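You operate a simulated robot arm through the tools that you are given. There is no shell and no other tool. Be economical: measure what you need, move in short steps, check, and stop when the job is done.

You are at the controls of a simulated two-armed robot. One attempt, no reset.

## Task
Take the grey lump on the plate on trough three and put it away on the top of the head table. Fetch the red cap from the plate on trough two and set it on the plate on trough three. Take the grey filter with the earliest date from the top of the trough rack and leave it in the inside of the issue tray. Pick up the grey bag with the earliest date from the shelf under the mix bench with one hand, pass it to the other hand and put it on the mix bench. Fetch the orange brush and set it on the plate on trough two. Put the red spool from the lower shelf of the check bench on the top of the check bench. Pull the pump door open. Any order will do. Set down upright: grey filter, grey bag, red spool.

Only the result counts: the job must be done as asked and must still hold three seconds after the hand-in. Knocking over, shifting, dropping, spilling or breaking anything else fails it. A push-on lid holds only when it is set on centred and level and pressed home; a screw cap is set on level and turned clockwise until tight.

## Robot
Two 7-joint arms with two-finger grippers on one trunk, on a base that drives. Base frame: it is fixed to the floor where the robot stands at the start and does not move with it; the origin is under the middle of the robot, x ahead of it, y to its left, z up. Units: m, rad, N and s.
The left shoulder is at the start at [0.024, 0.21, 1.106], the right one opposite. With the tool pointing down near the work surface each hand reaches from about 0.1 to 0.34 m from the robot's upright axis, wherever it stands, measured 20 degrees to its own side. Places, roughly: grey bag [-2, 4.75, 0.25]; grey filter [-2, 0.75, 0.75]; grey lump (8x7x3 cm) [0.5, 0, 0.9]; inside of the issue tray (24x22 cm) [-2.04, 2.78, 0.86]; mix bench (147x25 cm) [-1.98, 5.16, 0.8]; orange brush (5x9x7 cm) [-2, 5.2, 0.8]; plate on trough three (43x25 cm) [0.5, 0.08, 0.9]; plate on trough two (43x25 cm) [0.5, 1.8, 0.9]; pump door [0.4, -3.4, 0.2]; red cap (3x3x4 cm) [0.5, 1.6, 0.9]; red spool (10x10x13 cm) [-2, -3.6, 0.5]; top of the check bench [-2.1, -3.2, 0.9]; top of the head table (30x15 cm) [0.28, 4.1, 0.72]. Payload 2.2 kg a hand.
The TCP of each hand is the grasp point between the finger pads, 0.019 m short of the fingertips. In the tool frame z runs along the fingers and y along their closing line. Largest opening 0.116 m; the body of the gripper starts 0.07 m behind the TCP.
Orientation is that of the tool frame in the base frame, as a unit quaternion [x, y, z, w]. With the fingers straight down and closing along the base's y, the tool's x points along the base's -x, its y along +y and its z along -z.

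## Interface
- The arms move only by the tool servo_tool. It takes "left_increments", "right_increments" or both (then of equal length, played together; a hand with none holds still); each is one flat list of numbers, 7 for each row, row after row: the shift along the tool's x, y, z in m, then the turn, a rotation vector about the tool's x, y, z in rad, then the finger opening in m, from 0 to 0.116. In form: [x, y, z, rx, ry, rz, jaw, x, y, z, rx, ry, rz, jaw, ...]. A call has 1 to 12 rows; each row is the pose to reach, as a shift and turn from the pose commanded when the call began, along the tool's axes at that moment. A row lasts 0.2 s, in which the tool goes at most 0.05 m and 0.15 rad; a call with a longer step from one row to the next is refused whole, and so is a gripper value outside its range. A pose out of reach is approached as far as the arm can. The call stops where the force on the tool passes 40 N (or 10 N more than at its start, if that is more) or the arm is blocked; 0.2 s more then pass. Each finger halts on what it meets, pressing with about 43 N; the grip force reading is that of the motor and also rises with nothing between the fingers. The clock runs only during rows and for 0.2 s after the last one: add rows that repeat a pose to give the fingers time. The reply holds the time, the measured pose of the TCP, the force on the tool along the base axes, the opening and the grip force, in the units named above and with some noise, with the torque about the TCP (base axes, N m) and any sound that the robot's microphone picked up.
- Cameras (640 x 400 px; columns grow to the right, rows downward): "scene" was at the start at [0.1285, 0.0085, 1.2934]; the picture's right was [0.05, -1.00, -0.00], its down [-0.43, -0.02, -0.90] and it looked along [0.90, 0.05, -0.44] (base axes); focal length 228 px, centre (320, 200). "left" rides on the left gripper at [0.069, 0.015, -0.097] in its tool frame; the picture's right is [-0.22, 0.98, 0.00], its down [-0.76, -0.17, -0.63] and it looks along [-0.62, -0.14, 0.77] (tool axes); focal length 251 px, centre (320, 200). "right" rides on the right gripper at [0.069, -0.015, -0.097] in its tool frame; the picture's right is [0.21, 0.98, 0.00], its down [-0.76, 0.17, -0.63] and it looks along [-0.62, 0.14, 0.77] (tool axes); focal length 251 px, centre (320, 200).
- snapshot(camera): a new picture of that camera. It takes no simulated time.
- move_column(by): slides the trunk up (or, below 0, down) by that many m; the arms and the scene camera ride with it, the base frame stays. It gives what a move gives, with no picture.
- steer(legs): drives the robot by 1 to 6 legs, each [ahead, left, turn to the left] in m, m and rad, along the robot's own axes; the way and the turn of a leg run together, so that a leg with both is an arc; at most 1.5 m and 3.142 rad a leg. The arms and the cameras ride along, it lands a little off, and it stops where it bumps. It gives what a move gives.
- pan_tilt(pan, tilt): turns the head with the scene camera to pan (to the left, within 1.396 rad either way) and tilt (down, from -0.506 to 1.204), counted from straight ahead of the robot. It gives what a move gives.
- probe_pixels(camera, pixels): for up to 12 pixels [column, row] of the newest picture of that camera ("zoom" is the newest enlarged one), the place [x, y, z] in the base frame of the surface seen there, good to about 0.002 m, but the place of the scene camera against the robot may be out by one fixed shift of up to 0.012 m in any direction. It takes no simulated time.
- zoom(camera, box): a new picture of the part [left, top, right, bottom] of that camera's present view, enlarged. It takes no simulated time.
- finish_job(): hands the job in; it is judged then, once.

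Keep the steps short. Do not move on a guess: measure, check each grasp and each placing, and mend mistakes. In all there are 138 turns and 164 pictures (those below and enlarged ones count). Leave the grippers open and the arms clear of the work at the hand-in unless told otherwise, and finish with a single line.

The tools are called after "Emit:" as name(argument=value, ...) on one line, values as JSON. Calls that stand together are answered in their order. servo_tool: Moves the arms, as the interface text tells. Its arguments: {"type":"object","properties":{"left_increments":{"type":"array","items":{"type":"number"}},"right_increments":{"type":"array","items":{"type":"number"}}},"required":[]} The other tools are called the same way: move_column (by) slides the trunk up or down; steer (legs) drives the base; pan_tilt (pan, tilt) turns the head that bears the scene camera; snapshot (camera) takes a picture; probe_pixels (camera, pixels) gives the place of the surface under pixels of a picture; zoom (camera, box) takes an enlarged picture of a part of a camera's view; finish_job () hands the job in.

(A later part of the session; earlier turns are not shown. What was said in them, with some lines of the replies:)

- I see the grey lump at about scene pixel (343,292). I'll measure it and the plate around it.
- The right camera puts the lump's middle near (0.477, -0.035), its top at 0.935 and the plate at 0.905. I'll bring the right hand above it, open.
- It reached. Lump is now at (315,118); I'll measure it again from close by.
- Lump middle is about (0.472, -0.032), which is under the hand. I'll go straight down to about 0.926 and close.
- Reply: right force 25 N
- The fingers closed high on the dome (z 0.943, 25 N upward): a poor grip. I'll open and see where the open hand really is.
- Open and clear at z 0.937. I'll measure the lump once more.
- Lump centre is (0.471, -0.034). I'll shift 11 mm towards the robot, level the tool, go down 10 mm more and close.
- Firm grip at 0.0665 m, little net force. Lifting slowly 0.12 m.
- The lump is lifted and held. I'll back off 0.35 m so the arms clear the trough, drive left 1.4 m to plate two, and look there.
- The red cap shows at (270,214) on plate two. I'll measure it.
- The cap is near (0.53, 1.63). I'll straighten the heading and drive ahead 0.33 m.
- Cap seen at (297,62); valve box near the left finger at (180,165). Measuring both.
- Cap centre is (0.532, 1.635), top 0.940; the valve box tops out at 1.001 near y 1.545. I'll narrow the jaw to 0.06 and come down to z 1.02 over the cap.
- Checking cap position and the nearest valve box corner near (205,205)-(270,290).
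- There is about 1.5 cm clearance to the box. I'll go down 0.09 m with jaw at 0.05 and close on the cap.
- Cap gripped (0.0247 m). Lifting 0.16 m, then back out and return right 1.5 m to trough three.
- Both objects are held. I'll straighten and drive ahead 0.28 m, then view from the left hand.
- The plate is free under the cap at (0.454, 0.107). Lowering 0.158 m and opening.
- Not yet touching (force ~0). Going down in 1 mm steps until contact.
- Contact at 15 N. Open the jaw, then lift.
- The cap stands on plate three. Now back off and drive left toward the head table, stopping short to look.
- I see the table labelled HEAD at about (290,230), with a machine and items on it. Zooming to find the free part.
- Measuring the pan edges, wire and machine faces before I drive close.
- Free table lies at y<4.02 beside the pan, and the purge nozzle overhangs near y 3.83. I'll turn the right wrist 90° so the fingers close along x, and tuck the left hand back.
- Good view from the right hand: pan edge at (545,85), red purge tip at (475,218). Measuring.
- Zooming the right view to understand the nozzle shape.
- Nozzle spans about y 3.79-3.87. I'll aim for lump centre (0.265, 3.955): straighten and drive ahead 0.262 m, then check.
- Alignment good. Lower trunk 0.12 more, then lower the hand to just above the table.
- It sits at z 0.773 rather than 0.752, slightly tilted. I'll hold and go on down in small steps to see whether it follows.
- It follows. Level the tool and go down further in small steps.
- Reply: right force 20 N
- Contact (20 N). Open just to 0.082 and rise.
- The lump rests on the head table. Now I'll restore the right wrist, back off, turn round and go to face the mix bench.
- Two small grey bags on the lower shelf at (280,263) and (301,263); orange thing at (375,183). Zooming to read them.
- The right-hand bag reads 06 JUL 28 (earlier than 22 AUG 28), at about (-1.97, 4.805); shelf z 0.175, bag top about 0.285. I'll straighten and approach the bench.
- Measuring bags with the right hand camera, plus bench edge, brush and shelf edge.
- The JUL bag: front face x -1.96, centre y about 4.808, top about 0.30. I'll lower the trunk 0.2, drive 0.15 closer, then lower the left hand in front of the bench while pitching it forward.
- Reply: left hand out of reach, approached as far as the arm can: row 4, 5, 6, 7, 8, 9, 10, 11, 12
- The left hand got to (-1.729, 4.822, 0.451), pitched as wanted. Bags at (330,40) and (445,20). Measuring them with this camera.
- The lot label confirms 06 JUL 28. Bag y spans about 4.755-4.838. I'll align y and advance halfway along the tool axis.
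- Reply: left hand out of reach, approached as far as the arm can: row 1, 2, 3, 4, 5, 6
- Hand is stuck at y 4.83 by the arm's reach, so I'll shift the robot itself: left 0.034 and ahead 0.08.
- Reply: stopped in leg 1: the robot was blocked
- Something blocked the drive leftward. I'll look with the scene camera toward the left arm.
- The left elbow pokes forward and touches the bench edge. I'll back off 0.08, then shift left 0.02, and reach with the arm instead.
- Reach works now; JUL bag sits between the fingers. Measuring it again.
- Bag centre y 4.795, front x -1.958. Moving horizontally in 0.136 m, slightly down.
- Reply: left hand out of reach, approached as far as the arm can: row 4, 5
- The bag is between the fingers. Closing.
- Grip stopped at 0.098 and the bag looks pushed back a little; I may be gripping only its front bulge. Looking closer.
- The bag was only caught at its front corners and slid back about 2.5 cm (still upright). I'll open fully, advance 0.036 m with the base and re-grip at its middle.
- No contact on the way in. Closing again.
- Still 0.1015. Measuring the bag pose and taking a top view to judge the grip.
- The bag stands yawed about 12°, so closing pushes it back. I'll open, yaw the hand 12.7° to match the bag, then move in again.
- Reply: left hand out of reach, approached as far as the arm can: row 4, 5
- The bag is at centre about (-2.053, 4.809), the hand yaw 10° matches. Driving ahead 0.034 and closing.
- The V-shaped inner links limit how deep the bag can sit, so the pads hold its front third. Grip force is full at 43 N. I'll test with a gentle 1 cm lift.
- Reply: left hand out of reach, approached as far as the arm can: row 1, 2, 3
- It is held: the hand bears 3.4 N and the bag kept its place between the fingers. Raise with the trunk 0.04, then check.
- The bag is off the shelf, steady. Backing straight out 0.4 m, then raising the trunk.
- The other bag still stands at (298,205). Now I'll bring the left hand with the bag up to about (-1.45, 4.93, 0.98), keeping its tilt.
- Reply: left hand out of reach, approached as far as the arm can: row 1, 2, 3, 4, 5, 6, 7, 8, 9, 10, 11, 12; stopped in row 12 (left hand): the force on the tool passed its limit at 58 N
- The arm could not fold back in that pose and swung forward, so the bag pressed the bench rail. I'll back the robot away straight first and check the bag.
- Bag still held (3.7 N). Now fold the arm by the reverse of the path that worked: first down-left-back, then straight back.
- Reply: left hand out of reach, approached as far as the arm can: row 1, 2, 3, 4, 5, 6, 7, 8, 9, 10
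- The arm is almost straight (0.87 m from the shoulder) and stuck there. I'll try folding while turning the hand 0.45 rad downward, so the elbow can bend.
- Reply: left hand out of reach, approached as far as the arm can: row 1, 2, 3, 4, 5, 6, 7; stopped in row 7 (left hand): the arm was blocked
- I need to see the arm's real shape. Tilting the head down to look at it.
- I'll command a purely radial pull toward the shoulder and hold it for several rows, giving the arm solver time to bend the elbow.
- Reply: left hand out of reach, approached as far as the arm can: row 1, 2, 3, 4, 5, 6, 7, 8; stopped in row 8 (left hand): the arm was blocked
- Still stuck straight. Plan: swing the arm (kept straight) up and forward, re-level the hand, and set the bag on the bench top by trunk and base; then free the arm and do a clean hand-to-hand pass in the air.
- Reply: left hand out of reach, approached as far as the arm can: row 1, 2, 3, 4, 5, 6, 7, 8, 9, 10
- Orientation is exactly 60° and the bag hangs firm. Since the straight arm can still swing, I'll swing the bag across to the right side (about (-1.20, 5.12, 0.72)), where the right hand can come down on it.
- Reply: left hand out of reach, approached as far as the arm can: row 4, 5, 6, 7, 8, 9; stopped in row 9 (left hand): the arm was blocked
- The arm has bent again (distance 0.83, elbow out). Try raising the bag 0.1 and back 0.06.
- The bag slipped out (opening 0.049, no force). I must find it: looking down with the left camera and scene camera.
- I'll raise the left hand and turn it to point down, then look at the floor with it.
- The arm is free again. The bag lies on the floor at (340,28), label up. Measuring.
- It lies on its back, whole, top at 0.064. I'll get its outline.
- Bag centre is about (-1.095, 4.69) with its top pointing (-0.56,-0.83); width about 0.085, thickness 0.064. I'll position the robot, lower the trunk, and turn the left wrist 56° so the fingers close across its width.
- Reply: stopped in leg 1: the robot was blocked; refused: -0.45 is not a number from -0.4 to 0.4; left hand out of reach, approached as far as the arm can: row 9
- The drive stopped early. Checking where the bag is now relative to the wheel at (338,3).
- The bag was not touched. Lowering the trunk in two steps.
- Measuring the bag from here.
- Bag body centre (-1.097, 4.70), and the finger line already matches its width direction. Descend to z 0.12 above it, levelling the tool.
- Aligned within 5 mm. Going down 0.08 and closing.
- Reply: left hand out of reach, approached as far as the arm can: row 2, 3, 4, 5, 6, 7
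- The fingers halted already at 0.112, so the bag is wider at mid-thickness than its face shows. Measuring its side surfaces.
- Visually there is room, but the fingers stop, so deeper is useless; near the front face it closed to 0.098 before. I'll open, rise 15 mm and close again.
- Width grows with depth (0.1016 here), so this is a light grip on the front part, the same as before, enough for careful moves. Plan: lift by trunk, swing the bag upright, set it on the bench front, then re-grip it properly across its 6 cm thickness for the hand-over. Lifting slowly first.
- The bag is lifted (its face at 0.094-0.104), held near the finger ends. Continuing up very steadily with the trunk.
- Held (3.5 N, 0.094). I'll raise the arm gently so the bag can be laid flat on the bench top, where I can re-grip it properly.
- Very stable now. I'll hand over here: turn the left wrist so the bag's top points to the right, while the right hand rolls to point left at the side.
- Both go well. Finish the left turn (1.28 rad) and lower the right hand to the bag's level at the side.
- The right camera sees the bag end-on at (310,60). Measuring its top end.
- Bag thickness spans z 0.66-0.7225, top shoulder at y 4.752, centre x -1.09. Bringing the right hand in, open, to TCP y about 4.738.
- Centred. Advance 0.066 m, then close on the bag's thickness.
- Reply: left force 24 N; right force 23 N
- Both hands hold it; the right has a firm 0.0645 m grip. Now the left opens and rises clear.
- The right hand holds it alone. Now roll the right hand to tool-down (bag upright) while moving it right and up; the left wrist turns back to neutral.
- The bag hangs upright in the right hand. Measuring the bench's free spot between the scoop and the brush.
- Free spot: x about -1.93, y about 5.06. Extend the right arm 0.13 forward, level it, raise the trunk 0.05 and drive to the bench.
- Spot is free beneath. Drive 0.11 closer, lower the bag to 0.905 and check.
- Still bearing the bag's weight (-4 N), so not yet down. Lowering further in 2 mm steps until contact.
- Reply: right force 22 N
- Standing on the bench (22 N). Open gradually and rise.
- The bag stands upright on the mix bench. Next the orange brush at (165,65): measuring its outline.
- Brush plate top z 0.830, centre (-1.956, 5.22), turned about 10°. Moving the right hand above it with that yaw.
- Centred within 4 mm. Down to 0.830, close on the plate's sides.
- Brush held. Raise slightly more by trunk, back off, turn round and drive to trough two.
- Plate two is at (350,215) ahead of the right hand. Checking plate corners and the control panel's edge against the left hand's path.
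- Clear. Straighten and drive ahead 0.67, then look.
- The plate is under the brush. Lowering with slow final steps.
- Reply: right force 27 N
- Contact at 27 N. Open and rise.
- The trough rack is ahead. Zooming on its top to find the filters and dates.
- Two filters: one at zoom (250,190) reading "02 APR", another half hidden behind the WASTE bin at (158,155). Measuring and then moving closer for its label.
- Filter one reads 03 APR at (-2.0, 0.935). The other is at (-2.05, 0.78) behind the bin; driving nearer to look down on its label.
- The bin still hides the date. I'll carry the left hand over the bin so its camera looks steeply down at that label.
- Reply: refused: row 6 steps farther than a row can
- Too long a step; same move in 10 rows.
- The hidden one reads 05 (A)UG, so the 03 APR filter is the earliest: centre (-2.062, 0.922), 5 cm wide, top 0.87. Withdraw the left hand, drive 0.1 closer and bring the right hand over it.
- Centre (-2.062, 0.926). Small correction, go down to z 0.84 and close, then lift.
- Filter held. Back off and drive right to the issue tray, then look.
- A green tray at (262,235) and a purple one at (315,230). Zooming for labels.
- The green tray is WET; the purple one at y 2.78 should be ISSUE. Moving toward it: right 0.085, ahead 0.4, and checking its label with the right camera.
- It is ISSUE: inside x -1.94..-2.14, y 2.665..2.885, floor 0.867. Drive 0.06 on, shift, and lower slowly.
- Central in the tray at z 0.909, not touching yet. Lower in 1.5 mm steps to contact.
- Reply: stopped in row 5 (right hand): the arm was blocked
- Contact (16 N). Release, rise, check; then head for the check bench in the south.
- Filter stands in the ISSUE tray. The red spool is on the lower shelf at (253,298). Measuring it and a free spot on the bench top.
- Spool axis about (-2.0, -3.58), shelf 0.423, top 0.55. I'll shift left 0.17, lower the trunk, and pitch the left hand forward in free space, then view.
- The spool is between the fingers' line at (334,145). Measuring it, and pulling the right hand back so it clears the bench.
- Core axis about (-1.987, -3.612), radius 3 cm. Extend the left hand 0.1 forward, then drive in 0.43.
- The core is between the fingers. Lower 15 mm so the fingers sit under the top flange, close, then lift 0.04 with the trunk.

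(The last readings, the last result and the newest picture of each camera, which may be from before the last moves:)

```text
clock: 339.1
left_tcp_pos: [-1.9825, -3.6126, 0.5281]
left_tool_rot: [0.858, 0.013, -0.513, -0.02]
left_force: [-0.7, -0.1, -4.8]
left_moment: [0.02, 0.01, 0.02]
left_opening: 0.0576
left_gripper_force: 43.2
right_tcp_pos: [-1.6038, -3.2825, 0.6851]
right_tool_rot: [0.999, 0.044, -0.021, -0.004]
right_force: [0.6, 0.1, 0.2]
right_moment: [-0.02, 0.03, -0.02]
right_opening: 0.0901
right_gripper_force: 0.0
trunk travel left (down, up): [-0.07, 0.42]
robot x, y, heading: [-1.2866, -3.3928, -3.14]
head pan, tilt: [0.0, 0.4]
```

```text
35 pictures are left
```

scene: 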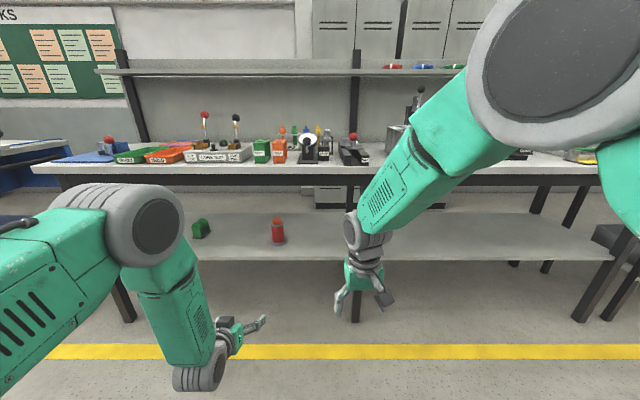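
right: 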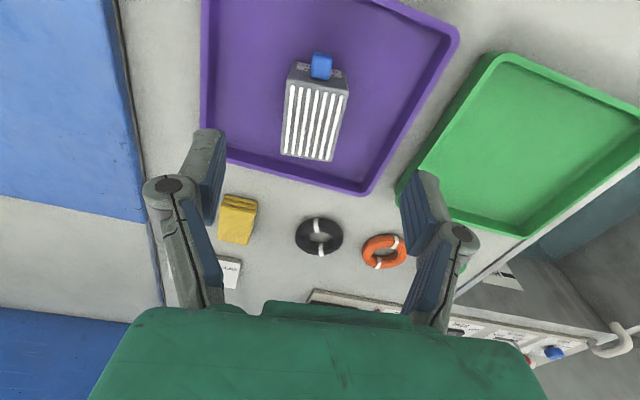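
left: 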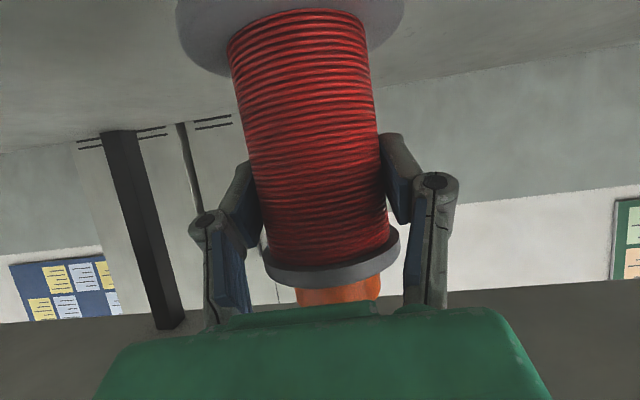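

Spool held (4.8 N). Back out, raise the trunk 0.4, move the right hand aside, and view the bench top for a free spot.

Emit:
steer(legs=[[-0.45, 0, 0]])

Emit:
move_column(by=0.4)

Emit:
servo_tool(right_increments=[0.01, -0.04, 0, 0, 0, 0, 0.09, 0.02, -0.08, 0, 0, 0, 0, 0.09, 0.03, -0.12, 0, 0, 0, 0, 0.09, 0.04, -0.16, 0, 0, 0, 0, 0.09, 0.05, -0.2, 0, 0, 0, 0, 0.09])

Emit:
pan_tilt(pan=-0.1, tilt=0.45)

Emit:
snapshot(camera="scene")

Emit:
snapshot(camera="right")

```text
clock: 341.8
left_tcp_pos: [-1.5353, -3.6118, 0.5301]
left_tool_rot: [0.858, 0.015, -0.513, -0.019]
left_force: [-1.1, 0.8, -4.4]
left_moment: [-0.01, -0.02, 0.0]
left_opening: 0.0573
left_gripper_force: 43.1
right_tcp_pos: [-1.157, -3.283, 0.6853]
right_tool_rot: [0.999, 0.043, -0.02, -0.005]
right_force: [1.2, 0.8, 0.6]
right_moment: [-0.03, -0.02, 0.0]
right_opening: 0.0898
right_gripper_force: 0.1
trunk travel left (down, up): [-0.07, 0.42]
robot x, y, heading: [-0.8395, -3.3934, -3.135]
head pan, tilt: [0.0, 0.4]
```

```text
clock: 345.6
left_tcp_pos: [-1.535, -3.6137, 0.9309]
left_tool_rot: [0.858, 0.014, -0.513, -0.02]
left_force: [1.1, -1.0, -4.1]
left_moment: [0.02, 0.0, -0.03]
left_opening: 0.0574
left_gripper_force: 43.7
right_tcp_pos: [-1.1559, -3.2826, 1.0866]
right_tool_rot: [0.999, 0.042, -0.021, -0.005]
right_force: [0.3, -0.2, 0.1]
right_moment: [0.0, -0.04, -0.03]
right_opening: 0.09
right_gripper_force: 0.1
trunk travel left (down, up): [-0.47, 0.02]
robot x, y, heading: [-0.8386, -3.3894, -3.138]
head pan, tilt: [0.0, 0.4]
```

```text
clock: 346.9
left_tcp_pos: [-1.5343, -3.6101, 0.9323]
left_tool_rot: [0.858, 0.013, -0.514, -0.018]
left_force: [-0.3, 0.4, -4.0]
left_moment: [-0.02, 0.0, 0.0]
left_opening: 0.0574
left_gripper_force: 43.0
right_tcp_pos: [-1.1442, -3.0761, 1.0825]
right_tool_rot: [0.999, 0.044, -0.021, -0.004]
right_force: [-0.3, 0.1, -0.4]
right_moment: [-0.02, 0.0, -0.03]
right_opening: 0.0901
right_gripper_force: 0.0
right hand out of reach, approached as far as the arm can: row 4, 5
trunk travel left (down, up): [-0.47, 0.02]
robot x, y, heading: [-0.8405, -3.39, -3.143]
head pan, tilt: [0.0, 0.4]
```

```text
clock: 347.5
left_tcp_pos: [-1.5351, -3.612, 0.93]
left_tool_rot: [0.858, 0.013, -0.514, -0.019]
left_force: [-0.5, 0.0, -5.3]
left_moment: [-0.01, -0.04, -0.02]
left_opening: 0.0573
left_gripper_force: 43.0
right_tcp_pos: [-1.1444, -3.0797, 1.0826]
right_tool_rot: [0.999, 0.042, -0.022, -0.004]
right_force: [0.9, 0.0, 0.1]
right_moment: [-0.02, 0.02, 0.01]
right_opening: 0.0898
right_gripper_force: 0.1
trunk travel left (down, up): [-0.47, 0.02]
robot x, y, heading: [-0.8396, -3.3905, -3.137]
head pan, tilt: [-0.099, 0.45]
```

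```text
34 pictures are left
```

scene: 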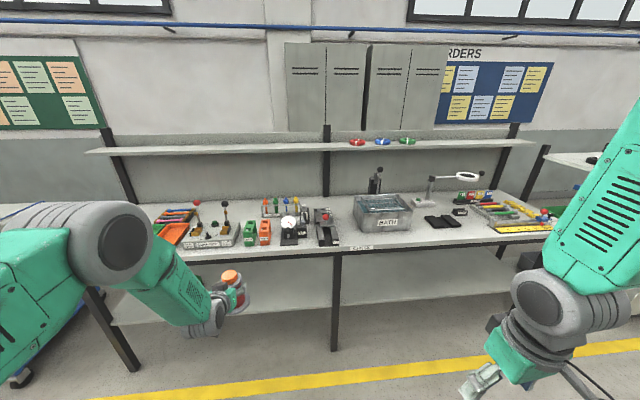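

```text
33 pictures are left
```

right: 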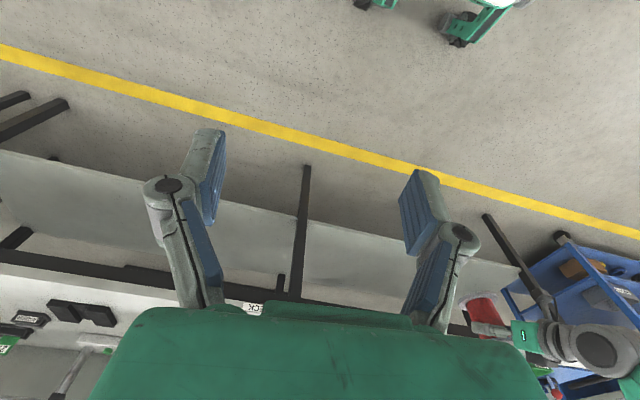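

Free strips seem to be in front of BATH and the dark blocks, near (425,232). Zooming and measuring.

Emit:
zoom(camera="scene", box=[310, 180, 530, 270])

Emit:
probe_pixels(camera="scene", pixels=[[345, 235], [348, 215], [358, 228], [408, 230], [415, 215], [430, 228], [455, 226], [470, 222], [430, 240], [492, 232], [415, 205], [475, 230]])

```text
2.91 times, centred on (420, 225) of scene
```

zoom: 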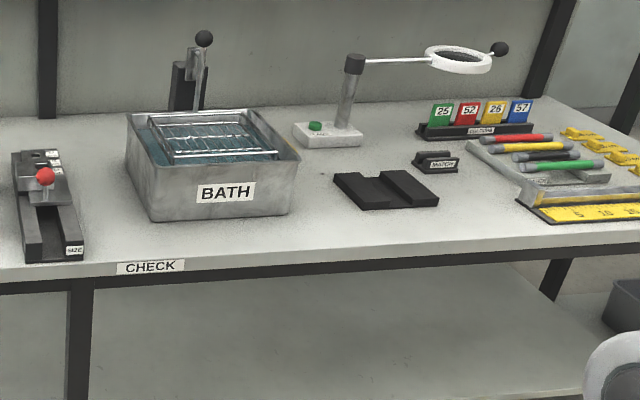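

```text
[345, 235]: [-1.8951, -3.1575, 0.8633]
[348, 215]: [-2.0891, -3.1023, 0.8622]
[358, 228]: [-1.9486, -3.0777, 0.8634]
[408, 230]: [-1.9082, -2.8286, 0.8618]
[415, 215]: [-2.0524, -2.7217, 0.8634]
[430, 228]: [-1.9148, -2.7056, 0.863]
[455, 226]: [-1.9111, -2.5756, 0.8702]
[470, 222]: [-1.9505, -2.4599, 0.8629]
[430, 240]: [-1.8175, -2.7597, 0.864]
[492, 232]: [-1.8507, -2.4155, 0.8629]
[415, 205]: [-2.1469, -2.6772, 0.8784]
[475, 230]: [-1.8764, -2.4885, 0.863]
```

Free spot between BATH and the dark blocks: spool centre (-1.89, -2.75). Raise the hand 0.05, drive right 0.862 and ahead 0.35, then check.

Emit:
servo_tool(left_increments=[-0.015, 0, -0.008, 0, 0, 0, 0.035, -0.03, 0, -0.016, 0, 0, 0, 0.035, -0.044, 0, -0.024, 0, 0, 0, 0.035, -0.044, 0, -0.024, 0, 0, 0, 0.035])

Emit:
steer(legs=[[0, -0.862, 0], [0.35, 0, 0]])

Emit:
pan_tilt(pan=0.3, tilt=0.7)

Emit:
snapshot(camera="scene")

Emit:
snapshot(camera="left")

```text
clock: 348.5
left_tcp_pos: [-1.5341, -3.6144, 0.9832]
left_tool_rot: [0.858, 0.013, -0.513, -0.019]
left_force: [-1.1, -0.2, -4.8]
left_moment: [0.0, -0.05, 0.01]
left_opening: 0.0574
left_gripper_force: 43.2
right_tcp_pos: [-1.1436, -3.0779, 1.0812]
right_tool_rot: [0.999, 0.043, -0.022, -0.004]
right_force: [0.0, -0.1, 0.4]
right_moment: [-0.02, -0.01, 0.02]
right_opening: 0.0901
right_gripper_force: 0.0
trunk travel left (down, up): [-0.47, 0.02]
robot x, y, heading: [-0.8348, -3.3872, -3.146]
head pan, tilt: [-0.099, 0.45]
```

```text
clock: 355.0
left_tcp_pos: [-1.8831, -2.7466, 0.9838]
left_tool_rot: [0.857, 0.012, -0.515, -0.019]
left_force: [-0.4, -0.3, -4.7]
left_moment: [-0.02, 0.02, -0.01]
left_opening: 0.0575
left_gripper_force: 42.9
right_tcp_pos: [-1.4931, -2.2109, 1.0801]
right_tool_rot: [0.999, 0.042, -0.022, -0.003]
right_force: [-0.8, 0.0, 0.7]
right_moment: [-0.05, 0.01, -0.03]
right_opening: 0.0899
right_gripper_force: 0.1
trunk travel left (down, up): [-0.47, 0.02]
robot x, y, heading: [-1.1867, -2.5267, 3.137]
head pan, tilt: [-0.099, 0.45]
```

```text
clock: 355.8
left_tcp_pos: [-1.8802, -2.7475, 0.984]
left_tool_rot: [0.857, 0.012, -0.515, -0.019]
left_force: [-0.4, -0.4, -4.9]
left_moment: [0.03, 0.0, 0.0]
left_opening: 0.0574
left_gripper_force: 42.6
right_tcp_pos: [-1.4903, -2.212, 1.083]
right_tool_rot: [0.999, 0.042, -0.023, -0.004]
right_force: [0.7, 0.0, 0.1]
right_moment: [-0.02, -0.01, -0.01]
right_opening: 0.09
right_gripper_force: 0.1
trunk travel left (down, up): [-0.47, 0.02]
robot x, y, heading: [-1.1841, -2.5276, 3.141]
head pan, tilt: [0.3, 0.7]
```

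```text
31 pictures are left
```

scene: 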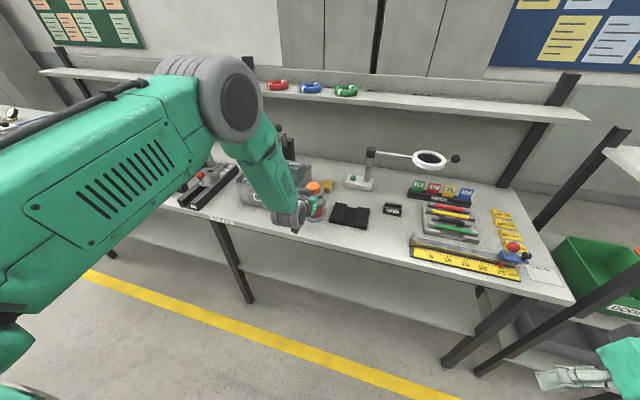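

```text
30 pictures are left
```

left: 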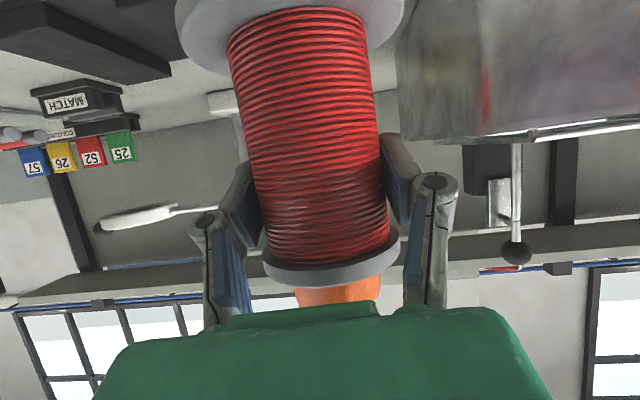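

Checking clearance: BATH edge at (405,120), dark blocks at (160,65), and bench.

Emit:
probe_pixels(camera="left", pixels=[[405, 120], [412, 30], [500, 90], [160, 65], [80, 25], [200, 70], [390, 30], [300, 5], [190, 20], [100, 75]])

Emit:
zoom(camera="scene", box=[230, 150, 400, 250])

```text
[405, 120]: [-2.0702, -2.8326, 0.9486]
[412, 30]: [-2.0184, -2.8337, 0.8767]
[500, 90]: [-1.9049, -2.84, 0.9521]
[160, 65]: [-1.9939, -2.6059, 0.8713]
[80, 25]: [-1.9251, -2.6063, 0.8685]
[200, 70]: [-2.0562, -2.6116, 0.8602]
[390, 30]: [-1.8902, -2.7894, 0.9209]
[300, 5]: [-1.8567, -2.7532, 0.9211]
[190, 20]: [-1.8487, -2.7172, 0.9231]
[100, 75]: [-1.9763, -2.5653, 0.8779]
```

```text
3.76 times, centred on (315, 200) of scene
```

zoom: 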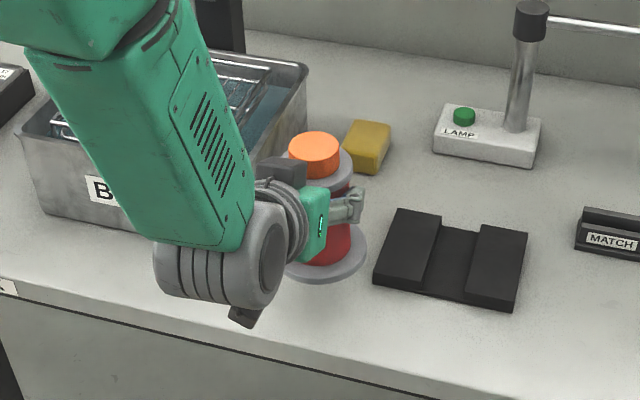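

Clear by 3.5 cm on each side. Lowering to contact, then opening and drawing straight back.

Emit:
servo_tool(left_increments=[0.022, 0, 0.012, 0, 0, 0, 0.035, 0.042, 0, 0.023, 0, 0, 0, 0.035, 0.0456, 0, 0.0248, 0, 0, 0, 0.035, 0.0474, 0, 0.0258, 0, 0, 0, 0.035, 0.0492, 0, 0.0267, 0, 0, 0, 0.035, 0.051, 0, 0.0277, 0, 0, 0, 0.035, 0.0527, 0, 0.0286, 0, 0, 0, 0.035, 0.0544, 0, 0.0296, 0, 0, 0, 0.035])

Emit:
servo_tool(left_increments=[0, 0, 0, 0, 0, 0, 0.06, 0, 0, 0, 0, 0, 0, 0.075, 0, 0, 0, 0, 0, 0, 0.09, 0, 0, 0, 0, 0, 0, 0.09, 0.014, 0, -0.026, 0, 0, 0, 0.09, 0.028, 0, -0.052, 0, 0, 0, 0.09, 0.043, 0, -0.079, 0, 0, 0, 0.09, 0.057, 0, -0.105, 0, 0, 0, 0.09])

Emit:
snapshot(camera="left")

```text
clock: 357.6
left_tcp_pos: [-1.8822, -2.7427, 0.9293]
left_tool_rot: [0.853, 0.011, -0.521, -0.02]
left_force: [-6.0, -1.5, 31.2]
left_moment: [-1.31, 0.08, -0.27]
left_opening: 0.0581
left_gripper_force: 43.3
right_tcp_pos: [-1.4869, -2.2122, 1.0836]
right_tool_rot: [0.999, 0.041, -0.023, -0.003]
right_force: [-0.3, 0.5, -0.7]
right_moment: [0.02, -0.02, 0.01]
right_opening: 0.0901
right_gripper_force: 0.1
trunk travel left (down, up): [-0.47, 0.02]
robot x, y, heading: [-1.1887, -2.5282, 3.139]
head pan, tilt: [0.3, 0.7]
```

```text
clock: 359.4
left_tcp_pos: [-1.7591, -2.7455, 0.9211]
left_tool_rot: [0.856, 0.012, -0.516, -0.021]
left_force: [0.3, 0.4, -1.2]
left_moment: [0.04, -0.02, 0.02]
left_opening: 0.0902
left_gripper_force: 0.1
right_tcp_pos: [-1.4881, -2.2136, 1.0832]
right_tool_rot: [0.999, 0.041, -0.023, -0.003]
right_force: [0.1, -0.9, 0.7]
right_moment: [-0.02, 0.0, 0.0]
right_opening: 0.0899
right_gripper_force: 0.1
trunk travel left (down, up): [-0.47, 0.02]
robot x, y, heading: [-1.1893, -2.5293, 3.137]
head pan, tilt: [0.3, 0.7]
```

```text
28 pictures are left
```

left: 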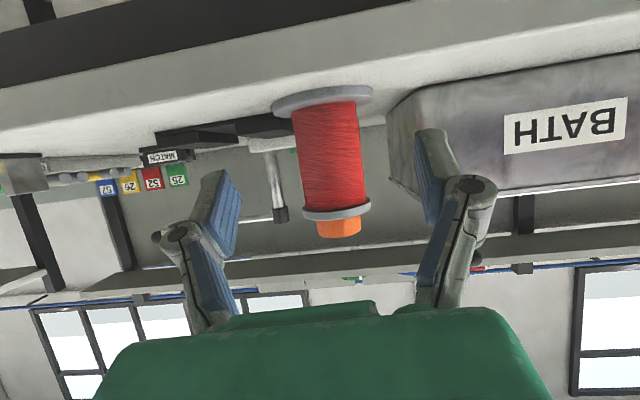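

The red spool stands on the check bench. Now the pump door: back off, turn to face +x, shift right, and look.

Emit:
steer(legs=[[-0.35, 0, 0], [0, 0, -3.14], [0, -0.72, 0]])

Emit:
pan_tilt(pan=0.0, tilt=0.6)

Emit:
snapshot(camera="scene")

Emit:
zoom(camera="scene", box=[200, 100, 500, 300])

```text
clock: 372.8
left_tcp_pos: [-0.3082, -3.0588, 0.918]
left_tool_rot: [0.021, 0.857, -0.046, 0.513]
left_force: [0.0, 0.6, 0.3]
left_moment: [-0.02, -0.03, -0.03]
left_opening: 0.0899
left_gripper_force: 0.0
right_tcp_pos: [-0.6232, -3.5654, 1.0859]
right_tool_rot: [-0.001, 1.0, -0.01, 0.023]
right_force: [0.7, 0.0, 0.1]
right_moment: [0.0, 0.05, 0.02]
right_opening: 0.09
right_gripper_force: 0.0
trunk travel left (down, up): [-0.47, 0.02]
robot x, y, heading: [-0.8974, -3.2384, -0.084]
head pan, tilt: [0.3, 0.7]
```

```text
clock: 373.6
left_tcp_pos: [-0.3106, -3.0623, 0.9216]
left_tool_rot: [0.022, 0.856, -0.043, 0.515]
left_force: [-0.5, -1.0, -0.2]
left_moment: [0.02, 0.03, -0.01]
left_opening: 0.0899
left_gripper_force: 0.0
right_tcp_pos: [-0.6266, -3.569, 1.0855]
right_tool_rot: [-0.001, 1.0, -0.008, 0.024]
right_force: [-0.6, -0.3, -0.7]
right_moment: [0.0, 0.0, 0.03]
right_opening: 0.0901
right_gripper_force: 0.2
trunk travel left (down, up): [-0.47, 0.02]
robot x, y, heading: [-0.8983, -3.2385, -0.082]
head pan, tilt: [0.0, 0.6]
```

```text
27 pictures are left
```

scene: 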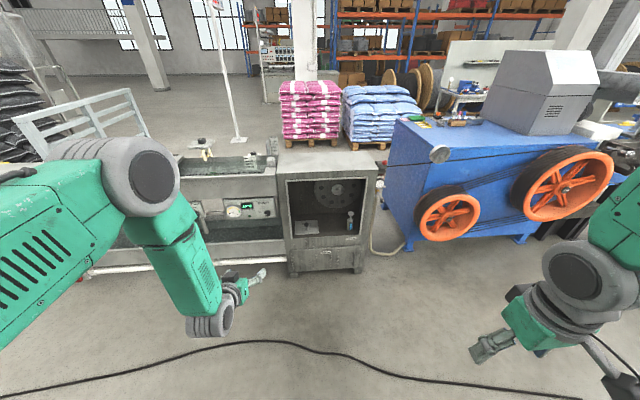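

```text
2.00 times, centred on (350, 200) of scene
```

zoom: 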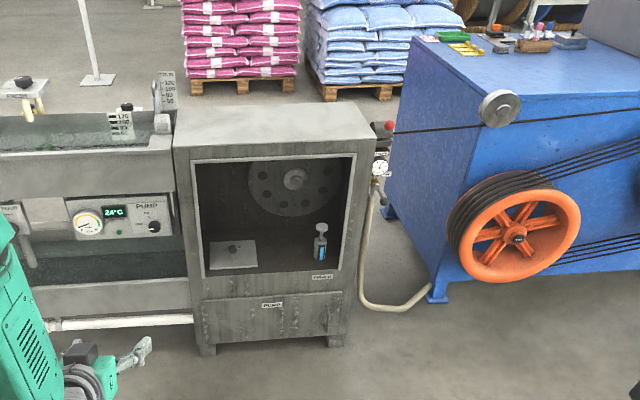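

The cabinet has a low door labelled PUMP at zoom (270,315), with a handle near (330,318). Zooming and measuring.

Emit:
zoom(camera="scene", box=[285, 235, 375, 280])

Emit:
probe_pixels(camera="zoom", pixels=[[482, 190], [482, 170], [482, 215], [470, 190], [440, 190], [500, 190], [120, 190], [300, 190], [300, 120], [300, 260], [482, 250]])

```text
7.11 times, centred on (330, 258) of scene
```

zoom: 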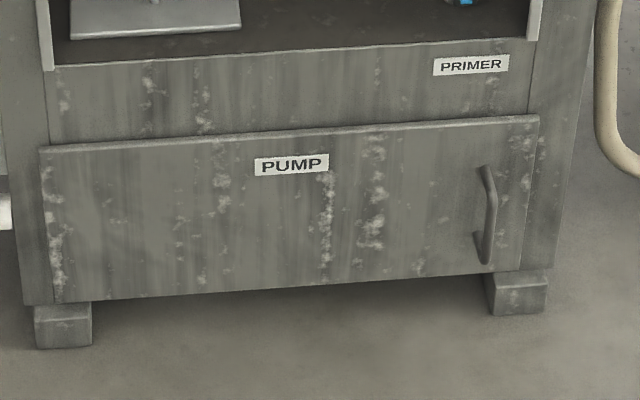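

```text
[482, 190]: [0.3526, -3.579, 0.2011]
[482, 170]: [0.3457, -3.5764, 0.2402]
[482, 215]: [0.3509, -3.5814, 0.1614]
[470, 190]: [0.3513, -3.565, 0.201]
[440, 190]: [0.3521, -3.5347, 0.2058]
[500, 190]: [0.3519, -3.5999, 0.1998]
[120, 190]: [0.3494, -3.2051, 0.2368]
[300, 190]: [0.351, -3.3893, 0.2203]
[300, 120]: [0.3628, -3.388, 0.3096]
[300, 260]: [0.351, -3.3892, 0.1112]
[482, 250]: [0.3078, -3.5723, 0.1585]
```

Door plane x about 0.36, vertical handle bar at about (0.32, -3.595), z 0.15-0.24, hinge on the left. Lower the trunk, tuck the left hand, pitch the right hand forward and low, and drive up to it.

Emit:
move_column(by=-0.4)

Emit:
move_column(by=-0.06)

Emit:
servo_tool(left_increments=[-0.005, 0, -0.032, 0, 0.094, 0, 0.09, -0.01, 0, -0.064, 0, 0.187, 0, 0.09, -0.015, 0, -0.096, 0, 0.281, 0, 0.09, -0.02, 0, -0.128, 0, 0.375, 0, 0.09, -0.025, 0, -0.16, 0, 0.468, 0, 0.09, -0.03, 0, -0.191, 0, 0.562, 0, 0.09, -0.036, 0, -0.223, 0, 0.655, 0, 0.09, -0.041, 0, -0.255, 0, 0.749, 0, 0.09, -0.046, 0, -0.287, 0, 0.843, 0, 0.09, -0.051, 0, -0.319, 0, 0.936, 0, 0.09, -0.056, 0, -0.351, 0, 1.03, 0, 0.09, -0.056, 0, -0.351, 0, 1.03, 0, 0.09], right_increments=[-0.019, 0.011, 0.037, 0, -0.095, 0, 0.09, -0.038, 0.021, 0.074, 0, -0.191, 0, 0.09, -0.056, 0.032, 0.11, 0, -0.286, 0, 0.09, -0.075, 0.043, 0.147, 0, -0.382, 0, 0.09, -0.094, 0.053, 0.184, 0, -0.477, 0, 0.09, -0.113, 0.064, 0.221, 0, -0.573, 0, 0.09, -0.132, 0.074, 0.258, 0, -0.668, 0, 0.09, -0.151, 0.085, 0.295, 0, -0.764, 0, 0.09, -0.169, 0.096, 0.331, 0, -0.859, 0, 0.09, -0.188, 0.106, 0.368, 0, -0.955, 0, 0.09, -0.207, 0.117, 0.405, 0, -1.05, 0, 0.09, -0.207, 0.117, 0.405, 0, -1.05, 0, 0.09])

Emit:
steer(legs=[[0, 0, 0.082], [0.5, -0.167, 0]])

Emit:
snapshot(camera="right")

```text
clock: 377.4
left_tcp_pos: [-0.3125, -3.0646, 0.5226]
left_tool_rot: [0.022, 0.856, -0.042, 0.515]
left_force: [0.4, 0.3, 1.0]
left_moment: [0.0, -0.01, 0.0]
left_opening: 0.0899
left_gripper_force: 0.1
right_tcp_pos: [-0.6273, -3.5741, 0.6848]
right_tool_rot: [-0.001, 1.0, -0.007, 0.025]
right_force: [-0.1, -0.1, 0.5]
right_moment: [-0.02, -0.03, 0.0]
right_opening: 0.0901
right_gripper_force: 0.0
trunk travel left (down, up): [-0.07, 0.42]
robot x, y, heading: [-0.9014, -3.2375, -0.087]
head pan, tilt: [0.0, 0.6]
```

```text
clock: 378.4
left_tcp_pos: [-0.3129, -3.0655, 0.4618]
left_tool_rot: [0.022, 0.855, -0.042, 0.516]
left_force: [0.2, -0.1, 1.2]
left_moment: [0.0, 0.02, -0.01]
left_opening: 0.0903
left_gripper_force: 0.0
right_tcp_pos: [-0.6289, -3.5731, 0.6256]
right_tool_rot: [0.0, 1.0, -0.007, 0.025]
right_force: [-0.5, -0.2, 0.5]
right_moment: [0.01, 0.0, 0.03]
right_opening: 0.0902
right_gripper_force: 0.2
trunk travel left (down, up): [-0.01, 0.48]
robot x, y, heading: [-0.8967, -3.2383, -0.088]
head pan, tilt: [0.0, 0.6]
```

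```text
clock: 381.0
left_tcp_pos: [-0.575, -3.0365, 0.6745]
left_tool_rot: [0.04, 0.999, -0.025, 0.025]
left_force: [0.7, -0.8, 0.5]
left_moment: [-0.01, -0.01, 0.01]
left_opening: 0.0903
left_gripper_force: 0.1
left hand out of reach, approached as far as the arm can: row 9, 10, 11, 12
right_tcp_pos: [-0.3998, -3.4641, 0.229]
right_tool_rot: [-0.004, 0.853, -0.006, 0.522]
right_force: [0.4, 0.8, 0.1]
right_moment: [0.05, -0.01, 0.01]
right_opening: 0.0902
right_gripper_force: 0.0
trunk travel left (down, up): [-0.01, 0.48]
robot x, y, heading: [-0.9007, -3.2422, -0.083]
head pan, tilt: [0.0, 0.6]
```

```text
clock: 384.6
left_tcp_pos: [-0.0872, -3.1786, 0.6732]
left_tool_rot: [-0.001, 0.999, -0.025, 0.027]
left_force: [-0.4, 1.0, 0.1]
left_moment: [0.0, -0.01, 0.0]
left_opening: 0.09
left_gripper_force: 0.0
right_tcp_pos: [0.1201, -3.5909, 0.2288]
right_tool_rot: [-0.039, 0.852, 0.016, 0.521]
right_force: [0.9, -0.1, 0.2]
right_moment: [-0.02, 0.0, 0.03]
right_opening: 0.09
right_gripper_force: 0.1
trunk travel left (down, up): [-0.01, 0.48]
robot x, y, heading: [-0.3959, -3.4108, -0.006]
head pan, tilt: [0.0, 0.6]
```

```text
24 pictures are left
```

right: 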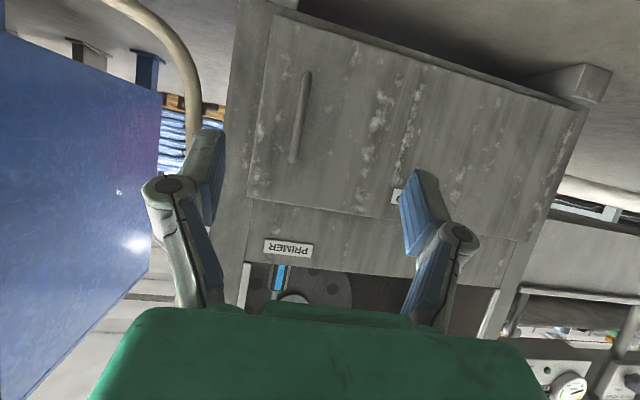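

Handle visible at (300,118). Measuring it from the hand.

Emit:
probe_pixels(camera="right", pixels=[[300, 118], [305, 85], [295, 152], [301, 110], [298, 130], [340, 120], [270, 120], [560, 130]])

```text
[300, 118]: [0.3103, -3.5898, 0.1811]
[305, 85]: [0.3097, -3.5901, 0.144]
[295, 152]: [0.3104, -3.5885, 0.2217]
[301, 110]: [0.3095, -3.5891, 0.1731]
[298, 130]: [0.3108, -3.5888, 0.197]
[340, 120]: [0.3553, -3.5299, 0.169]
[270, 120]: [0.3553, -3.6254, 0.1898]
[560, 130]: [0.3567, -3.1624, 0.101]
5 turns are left
```

Bar at (0.31, -3.589), z 0.14-0.225. Lower 0.044, drive in 0.195, close on the bar, then pull along the door's arc (hinge near y -3.145).

Emit:
servo_tool(right_increments=[0.013, 0.001, 0.007, 0, 0, 0, 0.09, 0.026, 0.002, 0.014, 0, 0, 0, 0.09, 0.039, 0.002, 0.02, 0, 0, 0, 0.09, 0.039, 0.002, 0.02, 0, 0, 0, 0.09])

Emit:
steer(legs=[[0.195, 0, 0]])

Emit:
servo_tool(right_increments=[0, 0, 0, 0, 0, 0, 0.06, 0, 0, 0, 0, 0, 0, 0.03, 0, 0, 0, 0, 0, 0, 0.005, 0, 0, 0, 0, 0, 0, 0.005, 0, 0, 0, 0, 0, 0, 0.005])

Emit:
steer(legs=[[-0.08, 0.017, 0], [-0.07, 0.026, 0], [-0.066, 0.04, 0], [-0.06, 0.05, 0]])

Emit:
snapshot(camera="right")

Emit:
snapshot(camera="scene")

```text
clock: 385.6
left_tcp_pos: [-0.089, -3.1788, 0.6755]
left_tool_rot: [0.0, 0.999, -0.025, 0.027]
left_force: [0.3, 0.3, 0.2]
left_moment: [0.0, -0.02, 0.01]
left_opening: 0.0902
left_gripper_force: 0.1
right_tcp_pos: [0.1205, -3.5894, 0.1878]
right_tool_rot: [-0.039, 0.851, 0.015, 0.523]
right_force: [0.3, -0.2, 0.0]
right_moment: [0.0, -0.02, 0.02]
right_opening: 0.0897
right_gripper_force: 0.1
trunk travel left (down, up): [-0.01, 0.48]
robot x, y, heading: [-0.3951, -3.4063, -0.003]
head pan, tilt: [0.0, 0.6]
```

```text
clock: 387.1
left_tcp_pos: [0.1076, -3.1804, 0.6745]
left_tool_rot: [-0.001, 0.999, -0.024, 0.028]
left_force: [-0.7, 0.1, -0.2]
left_moment: [0.03, 0.01, 0.0]
left_opening: 0.0901
left_gripper_force: 0.1
right_tcp_pos: [0.3183, -3.5916, 0.1873]
right_tool_rot: [-0.038, 0.852, 0.015, 0.522]
right_force: [-1.1, 0.4, -1.2]
right_moment: [0.03, 0.02, -0.01]
right_opening: 0.0901
right_gripper_force: 0.1
trunk travel left (down, up): [-0.01, 0.48]
robot x, y, heading: [-0.1978, -3.4082, -0.005]
head pan, tilt: [0.0, 0.6]
```

```text
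clock: 388.3
left_tcp_pos: [0.106, -3.1797, 0.6756]
left_tool_rot: [0.001, 0.999, -0.026, 0.03]
left_force: [-0.8, 0.5, 0.3]
left_moment: [0.01, 0.02, -0.01]
left_opening: 0.0901
left_gripper_force: 0.0
right_tcp_pos: [0.3181, -3.5897, 0.1891]
right_tool_rot: [-0.039, 0.85, 0.015, 0.524]
right_force: [0.5, 8.2, 0.6]
right_moment: [0.1, -0.11, -0.02]
right_opening: 0.0096
right_gripper_force: 4.2
trunk travel left (down, up): [-0.01, 0.48]
robot x, y, heading: [-0.1993, -3.4078, -0.003]
head pan, tilt: [0.0, 0.6]
```

```text
clock: 391.4
left_tcp_pos: [-0.1695, -3.0745, 0.6834]
left_tool_rot: [0.002, 0.999, -0.009, 0.031]
left_force: [-0.2, -1.4, 0.0]
left_moment: [0.1, 0.05, 0.0]
left_opening: 0.0901
left_gripper_force: 0.0
right_tcp_pos: [0.0435, -3.4718, 0.1847]
right_tool_rot: [-0.033, 0.85, 0.027, 0.525]
right_force: [4.0, 3.2, 3.5]
right_moment: [-0.13, 0.47, -0.19]
right_opening: 0.0136
right_gripper_force: 6.1
trunk travel left (down, up): [-0.01, 0.48]
robot x, y, heading: [-0.4739, -3.284, -0.002]
head pan, tilt: [0.0, 0.6]
```

```text
23 pictures are left
```

right: 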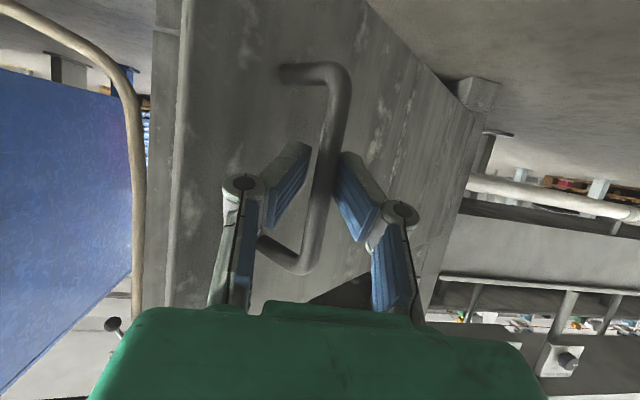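

```text
22 pictures are left
4 turns are left
```

scene: 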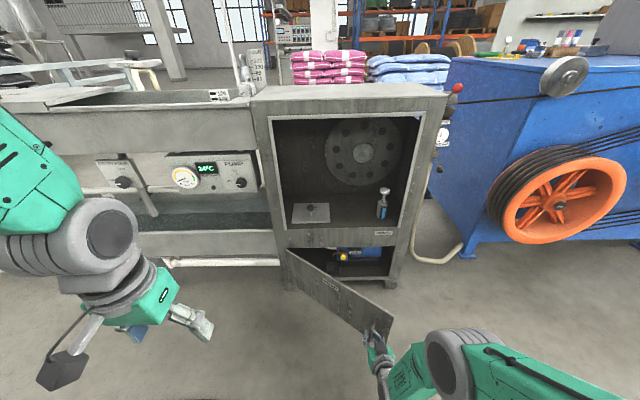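

The door follows, about 40° open. Pull on along the arc to about 65°, then release, back away and check.

Emit:
steer(legs=[[-0.049, 0.06, 0], [-0.038, 0.068, 0], [-0.013, 0.037, 0]])

Emit:
servo_tool(right_increments=[0, 0, 0, 0, 0, 0, 0.035, 0, 0, 0, 0, 0, 0, 0.05, 0, 0, 0, 0, 0, 0, 0.055, 0, 0, 0, 0, 0, 0, 0.055])

Emit:
steer(legs=[[-0.35, 0, 0]])

Emit:
snapshot(camera="scene")

```text
clock: 392.6
left_tcp_pos: [-0.2239, -2.9916, 0.6784]
left_tool_rot: [0.0, 0.999, -0.024, 0.033]
left_force: [-1.0, -0.3, 0.1]
left_moment: [0.0, -0.01, -0.02]
left_opening: 0.0903
left_gripper_force: 0.0
right_tcp_pos: [-0.0009, -3.3951, 0.196]
right_tool_rot: [-0.042, 0.845, 0.019, 0.533]
right_force: [0.0, 0.0, 0.1]
right_moment: [-0.02, 0.02, -0.03]
right_opening: 0.0001
right_gripper_force: 28.1
trunk travel left (down, up): [-0.01, 0.48]
robot x, y, heading: [-0.5215, -3.2192, -0.003]
head pan, tilt: [0.0, 0.6]
stopped in leg 1: the force on the tool passed its limit at 42 N (the readings are from after the stop); the commanded pose is now the measured one
```

```text
clock: 393.6
left_tcp_pos: [-0.2243, -3.002, 0.6807]
left_tool_rot: [0.002, 0.999, -0.018, 0.033]
left_force: [0.2, -0.2, 0.2]
left_moment: [0.03, -0.02, -0.01]
left_opening: 0.0899
left_gripper_force: 0.1
right_tcp_pos: [-0.0009, -3.4019, 0.1951]
right_tool_rot: [-0.039, 0.844, 0.024, 0.534]
right_force: [-0.4, -1.5, 0.8]
right_moment: [0.0, -0.01, 0.0]
right_opening: 0.055
right_gripper_force: 0.1
trunk travel left (down, up): [-0.01, 0.48]
robot x, y, heading: [-0.5277, -3.2262, -0.002]
head pan, tilt: [0.0, 0.6]
```

```text
clock: 395.9
left_tcp_pos: [-0.5741, -2.9987, 0.6788]
left_tool_rot: [0.001, 0.999, -0.02, 0.034]
left_force: [0.0, 0.2, 0.2]
left_moment: [-0.01, 0.0, 0.0]
left_opening: 0.09
left_gripper_force: 0.0
right_tcp_pos: [-0.3523, -3.4005, 0.195]
right_tool_rot: [-0.039, 0.845, 0.021, 0.533]
right_force: [-0.4, 0.3, 0.4]
right_moment: [0.02, -0.01, -0.02]
right_opening: 0.055
right_gripper_force: 0.1
trunk travel left (down, up): [-0.01, 0.48]
robot x, y, heading: [-0.8768, -3.2189, -0.002]
head pan, tilt: [0.0, 0.6]
```

```text
21 pictures are left
3 turns are left
```

scene: 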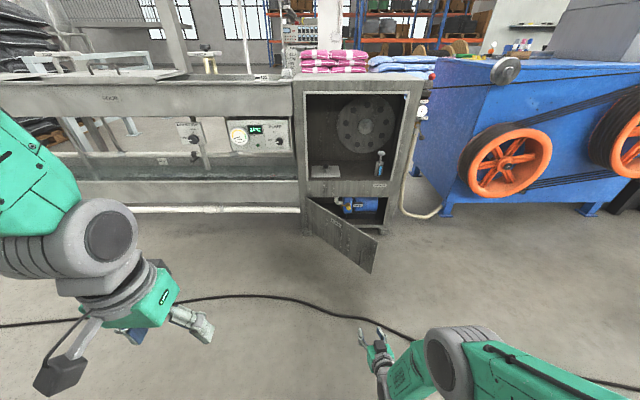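

The hand slipped off at about 45-50° open. I'll push it wider from inside: go round the free edge on the right, in beside it, push left, then retreat and look.

Emit:
steer(legs=[[0, -0.25, 0], [0.45, 0, 0], [0, 0.2, 0], [0, 0.16, 0]])

Emit:
steer(legs=[[0, -0.08, 0], [-0.5, 0, 0]])

Emit:
snapshot(camera="scene")

```text
clock: 402.2
left_tcp_pos: [-0.1288, -2.8928, 0.6796]
left_tool_rot: [-0.001, 0.999, -0.021, 0.035]
left_force: [0.1, 0.0, -0.1]
left_moment: [-0.04, -0.01, 0.02]
left_opening: 0.0902
left_gripper_force: 0.0
right_tcp_pos: [0.0946, -3.2964, 0.1957]
right_tool_rot: [-0.04, 0.844, 0.021, 0.534]
right_force: [0.1, 0.4, 1.0]
right_moment: [-0.02, 0.0, -0.03]
right_opening: 0.0551
right_gripper_force: 0.1
trunk travel left (down, up): [-0.01, 0.48]
robot x, y, heading: [-0.4267, -3.1185, 0.007]
head pan, tilt: [0.0, 0.6]
```

```text
clock: 405.8
left_tcp_pos: [-0.629, -2.9831, 0.6831]
left_tool_rot: [0.007, 0.999, -0.015, 0.037]
left_force: [-0.4, -1.1, 0.0]
left_moment: [0.08, -0.02, 0.04]
left_opening: 0.0901
left_gripper_force: 0.0
right_tcp_pos: [-0.4096, -3.3832, 0.1947]
right_tool_rot: [-0.032, 0.844, 0.022, 0.535]
right_force: [-0.7, -0.4, -0.4]
right_moment: [0.03, 0.04, 0.03]
right_opening: 0.0552
right_gripper_force: 0.1
trunk travel left (down, up): [-0.01, 0.48]
robot x, y, heading: [-0.9261, -3.1966, -0.015]
head pan, tilt: [0.0, 0.6]
```

```text
20 pictures are left
2 turns are left
```

scene: 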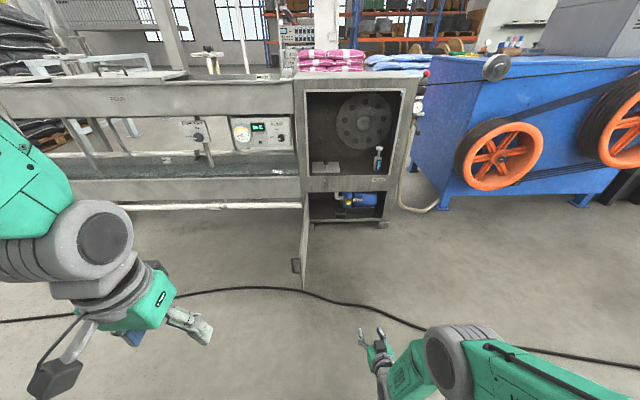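

The pump door now stands wide open (about 80-90°). Both grippers are open and the arms are clear, so I'm handing in.

Emit:
finish_job()

```text
The job is handed in.
```

All seven jobs are done and handed in, but the grey bag slipped from the left hand and fell to the floor before I regripped it, passed it to the right hand and set it upright on the mix bench. I also did not take a last look at the brush on plate two after letting go.
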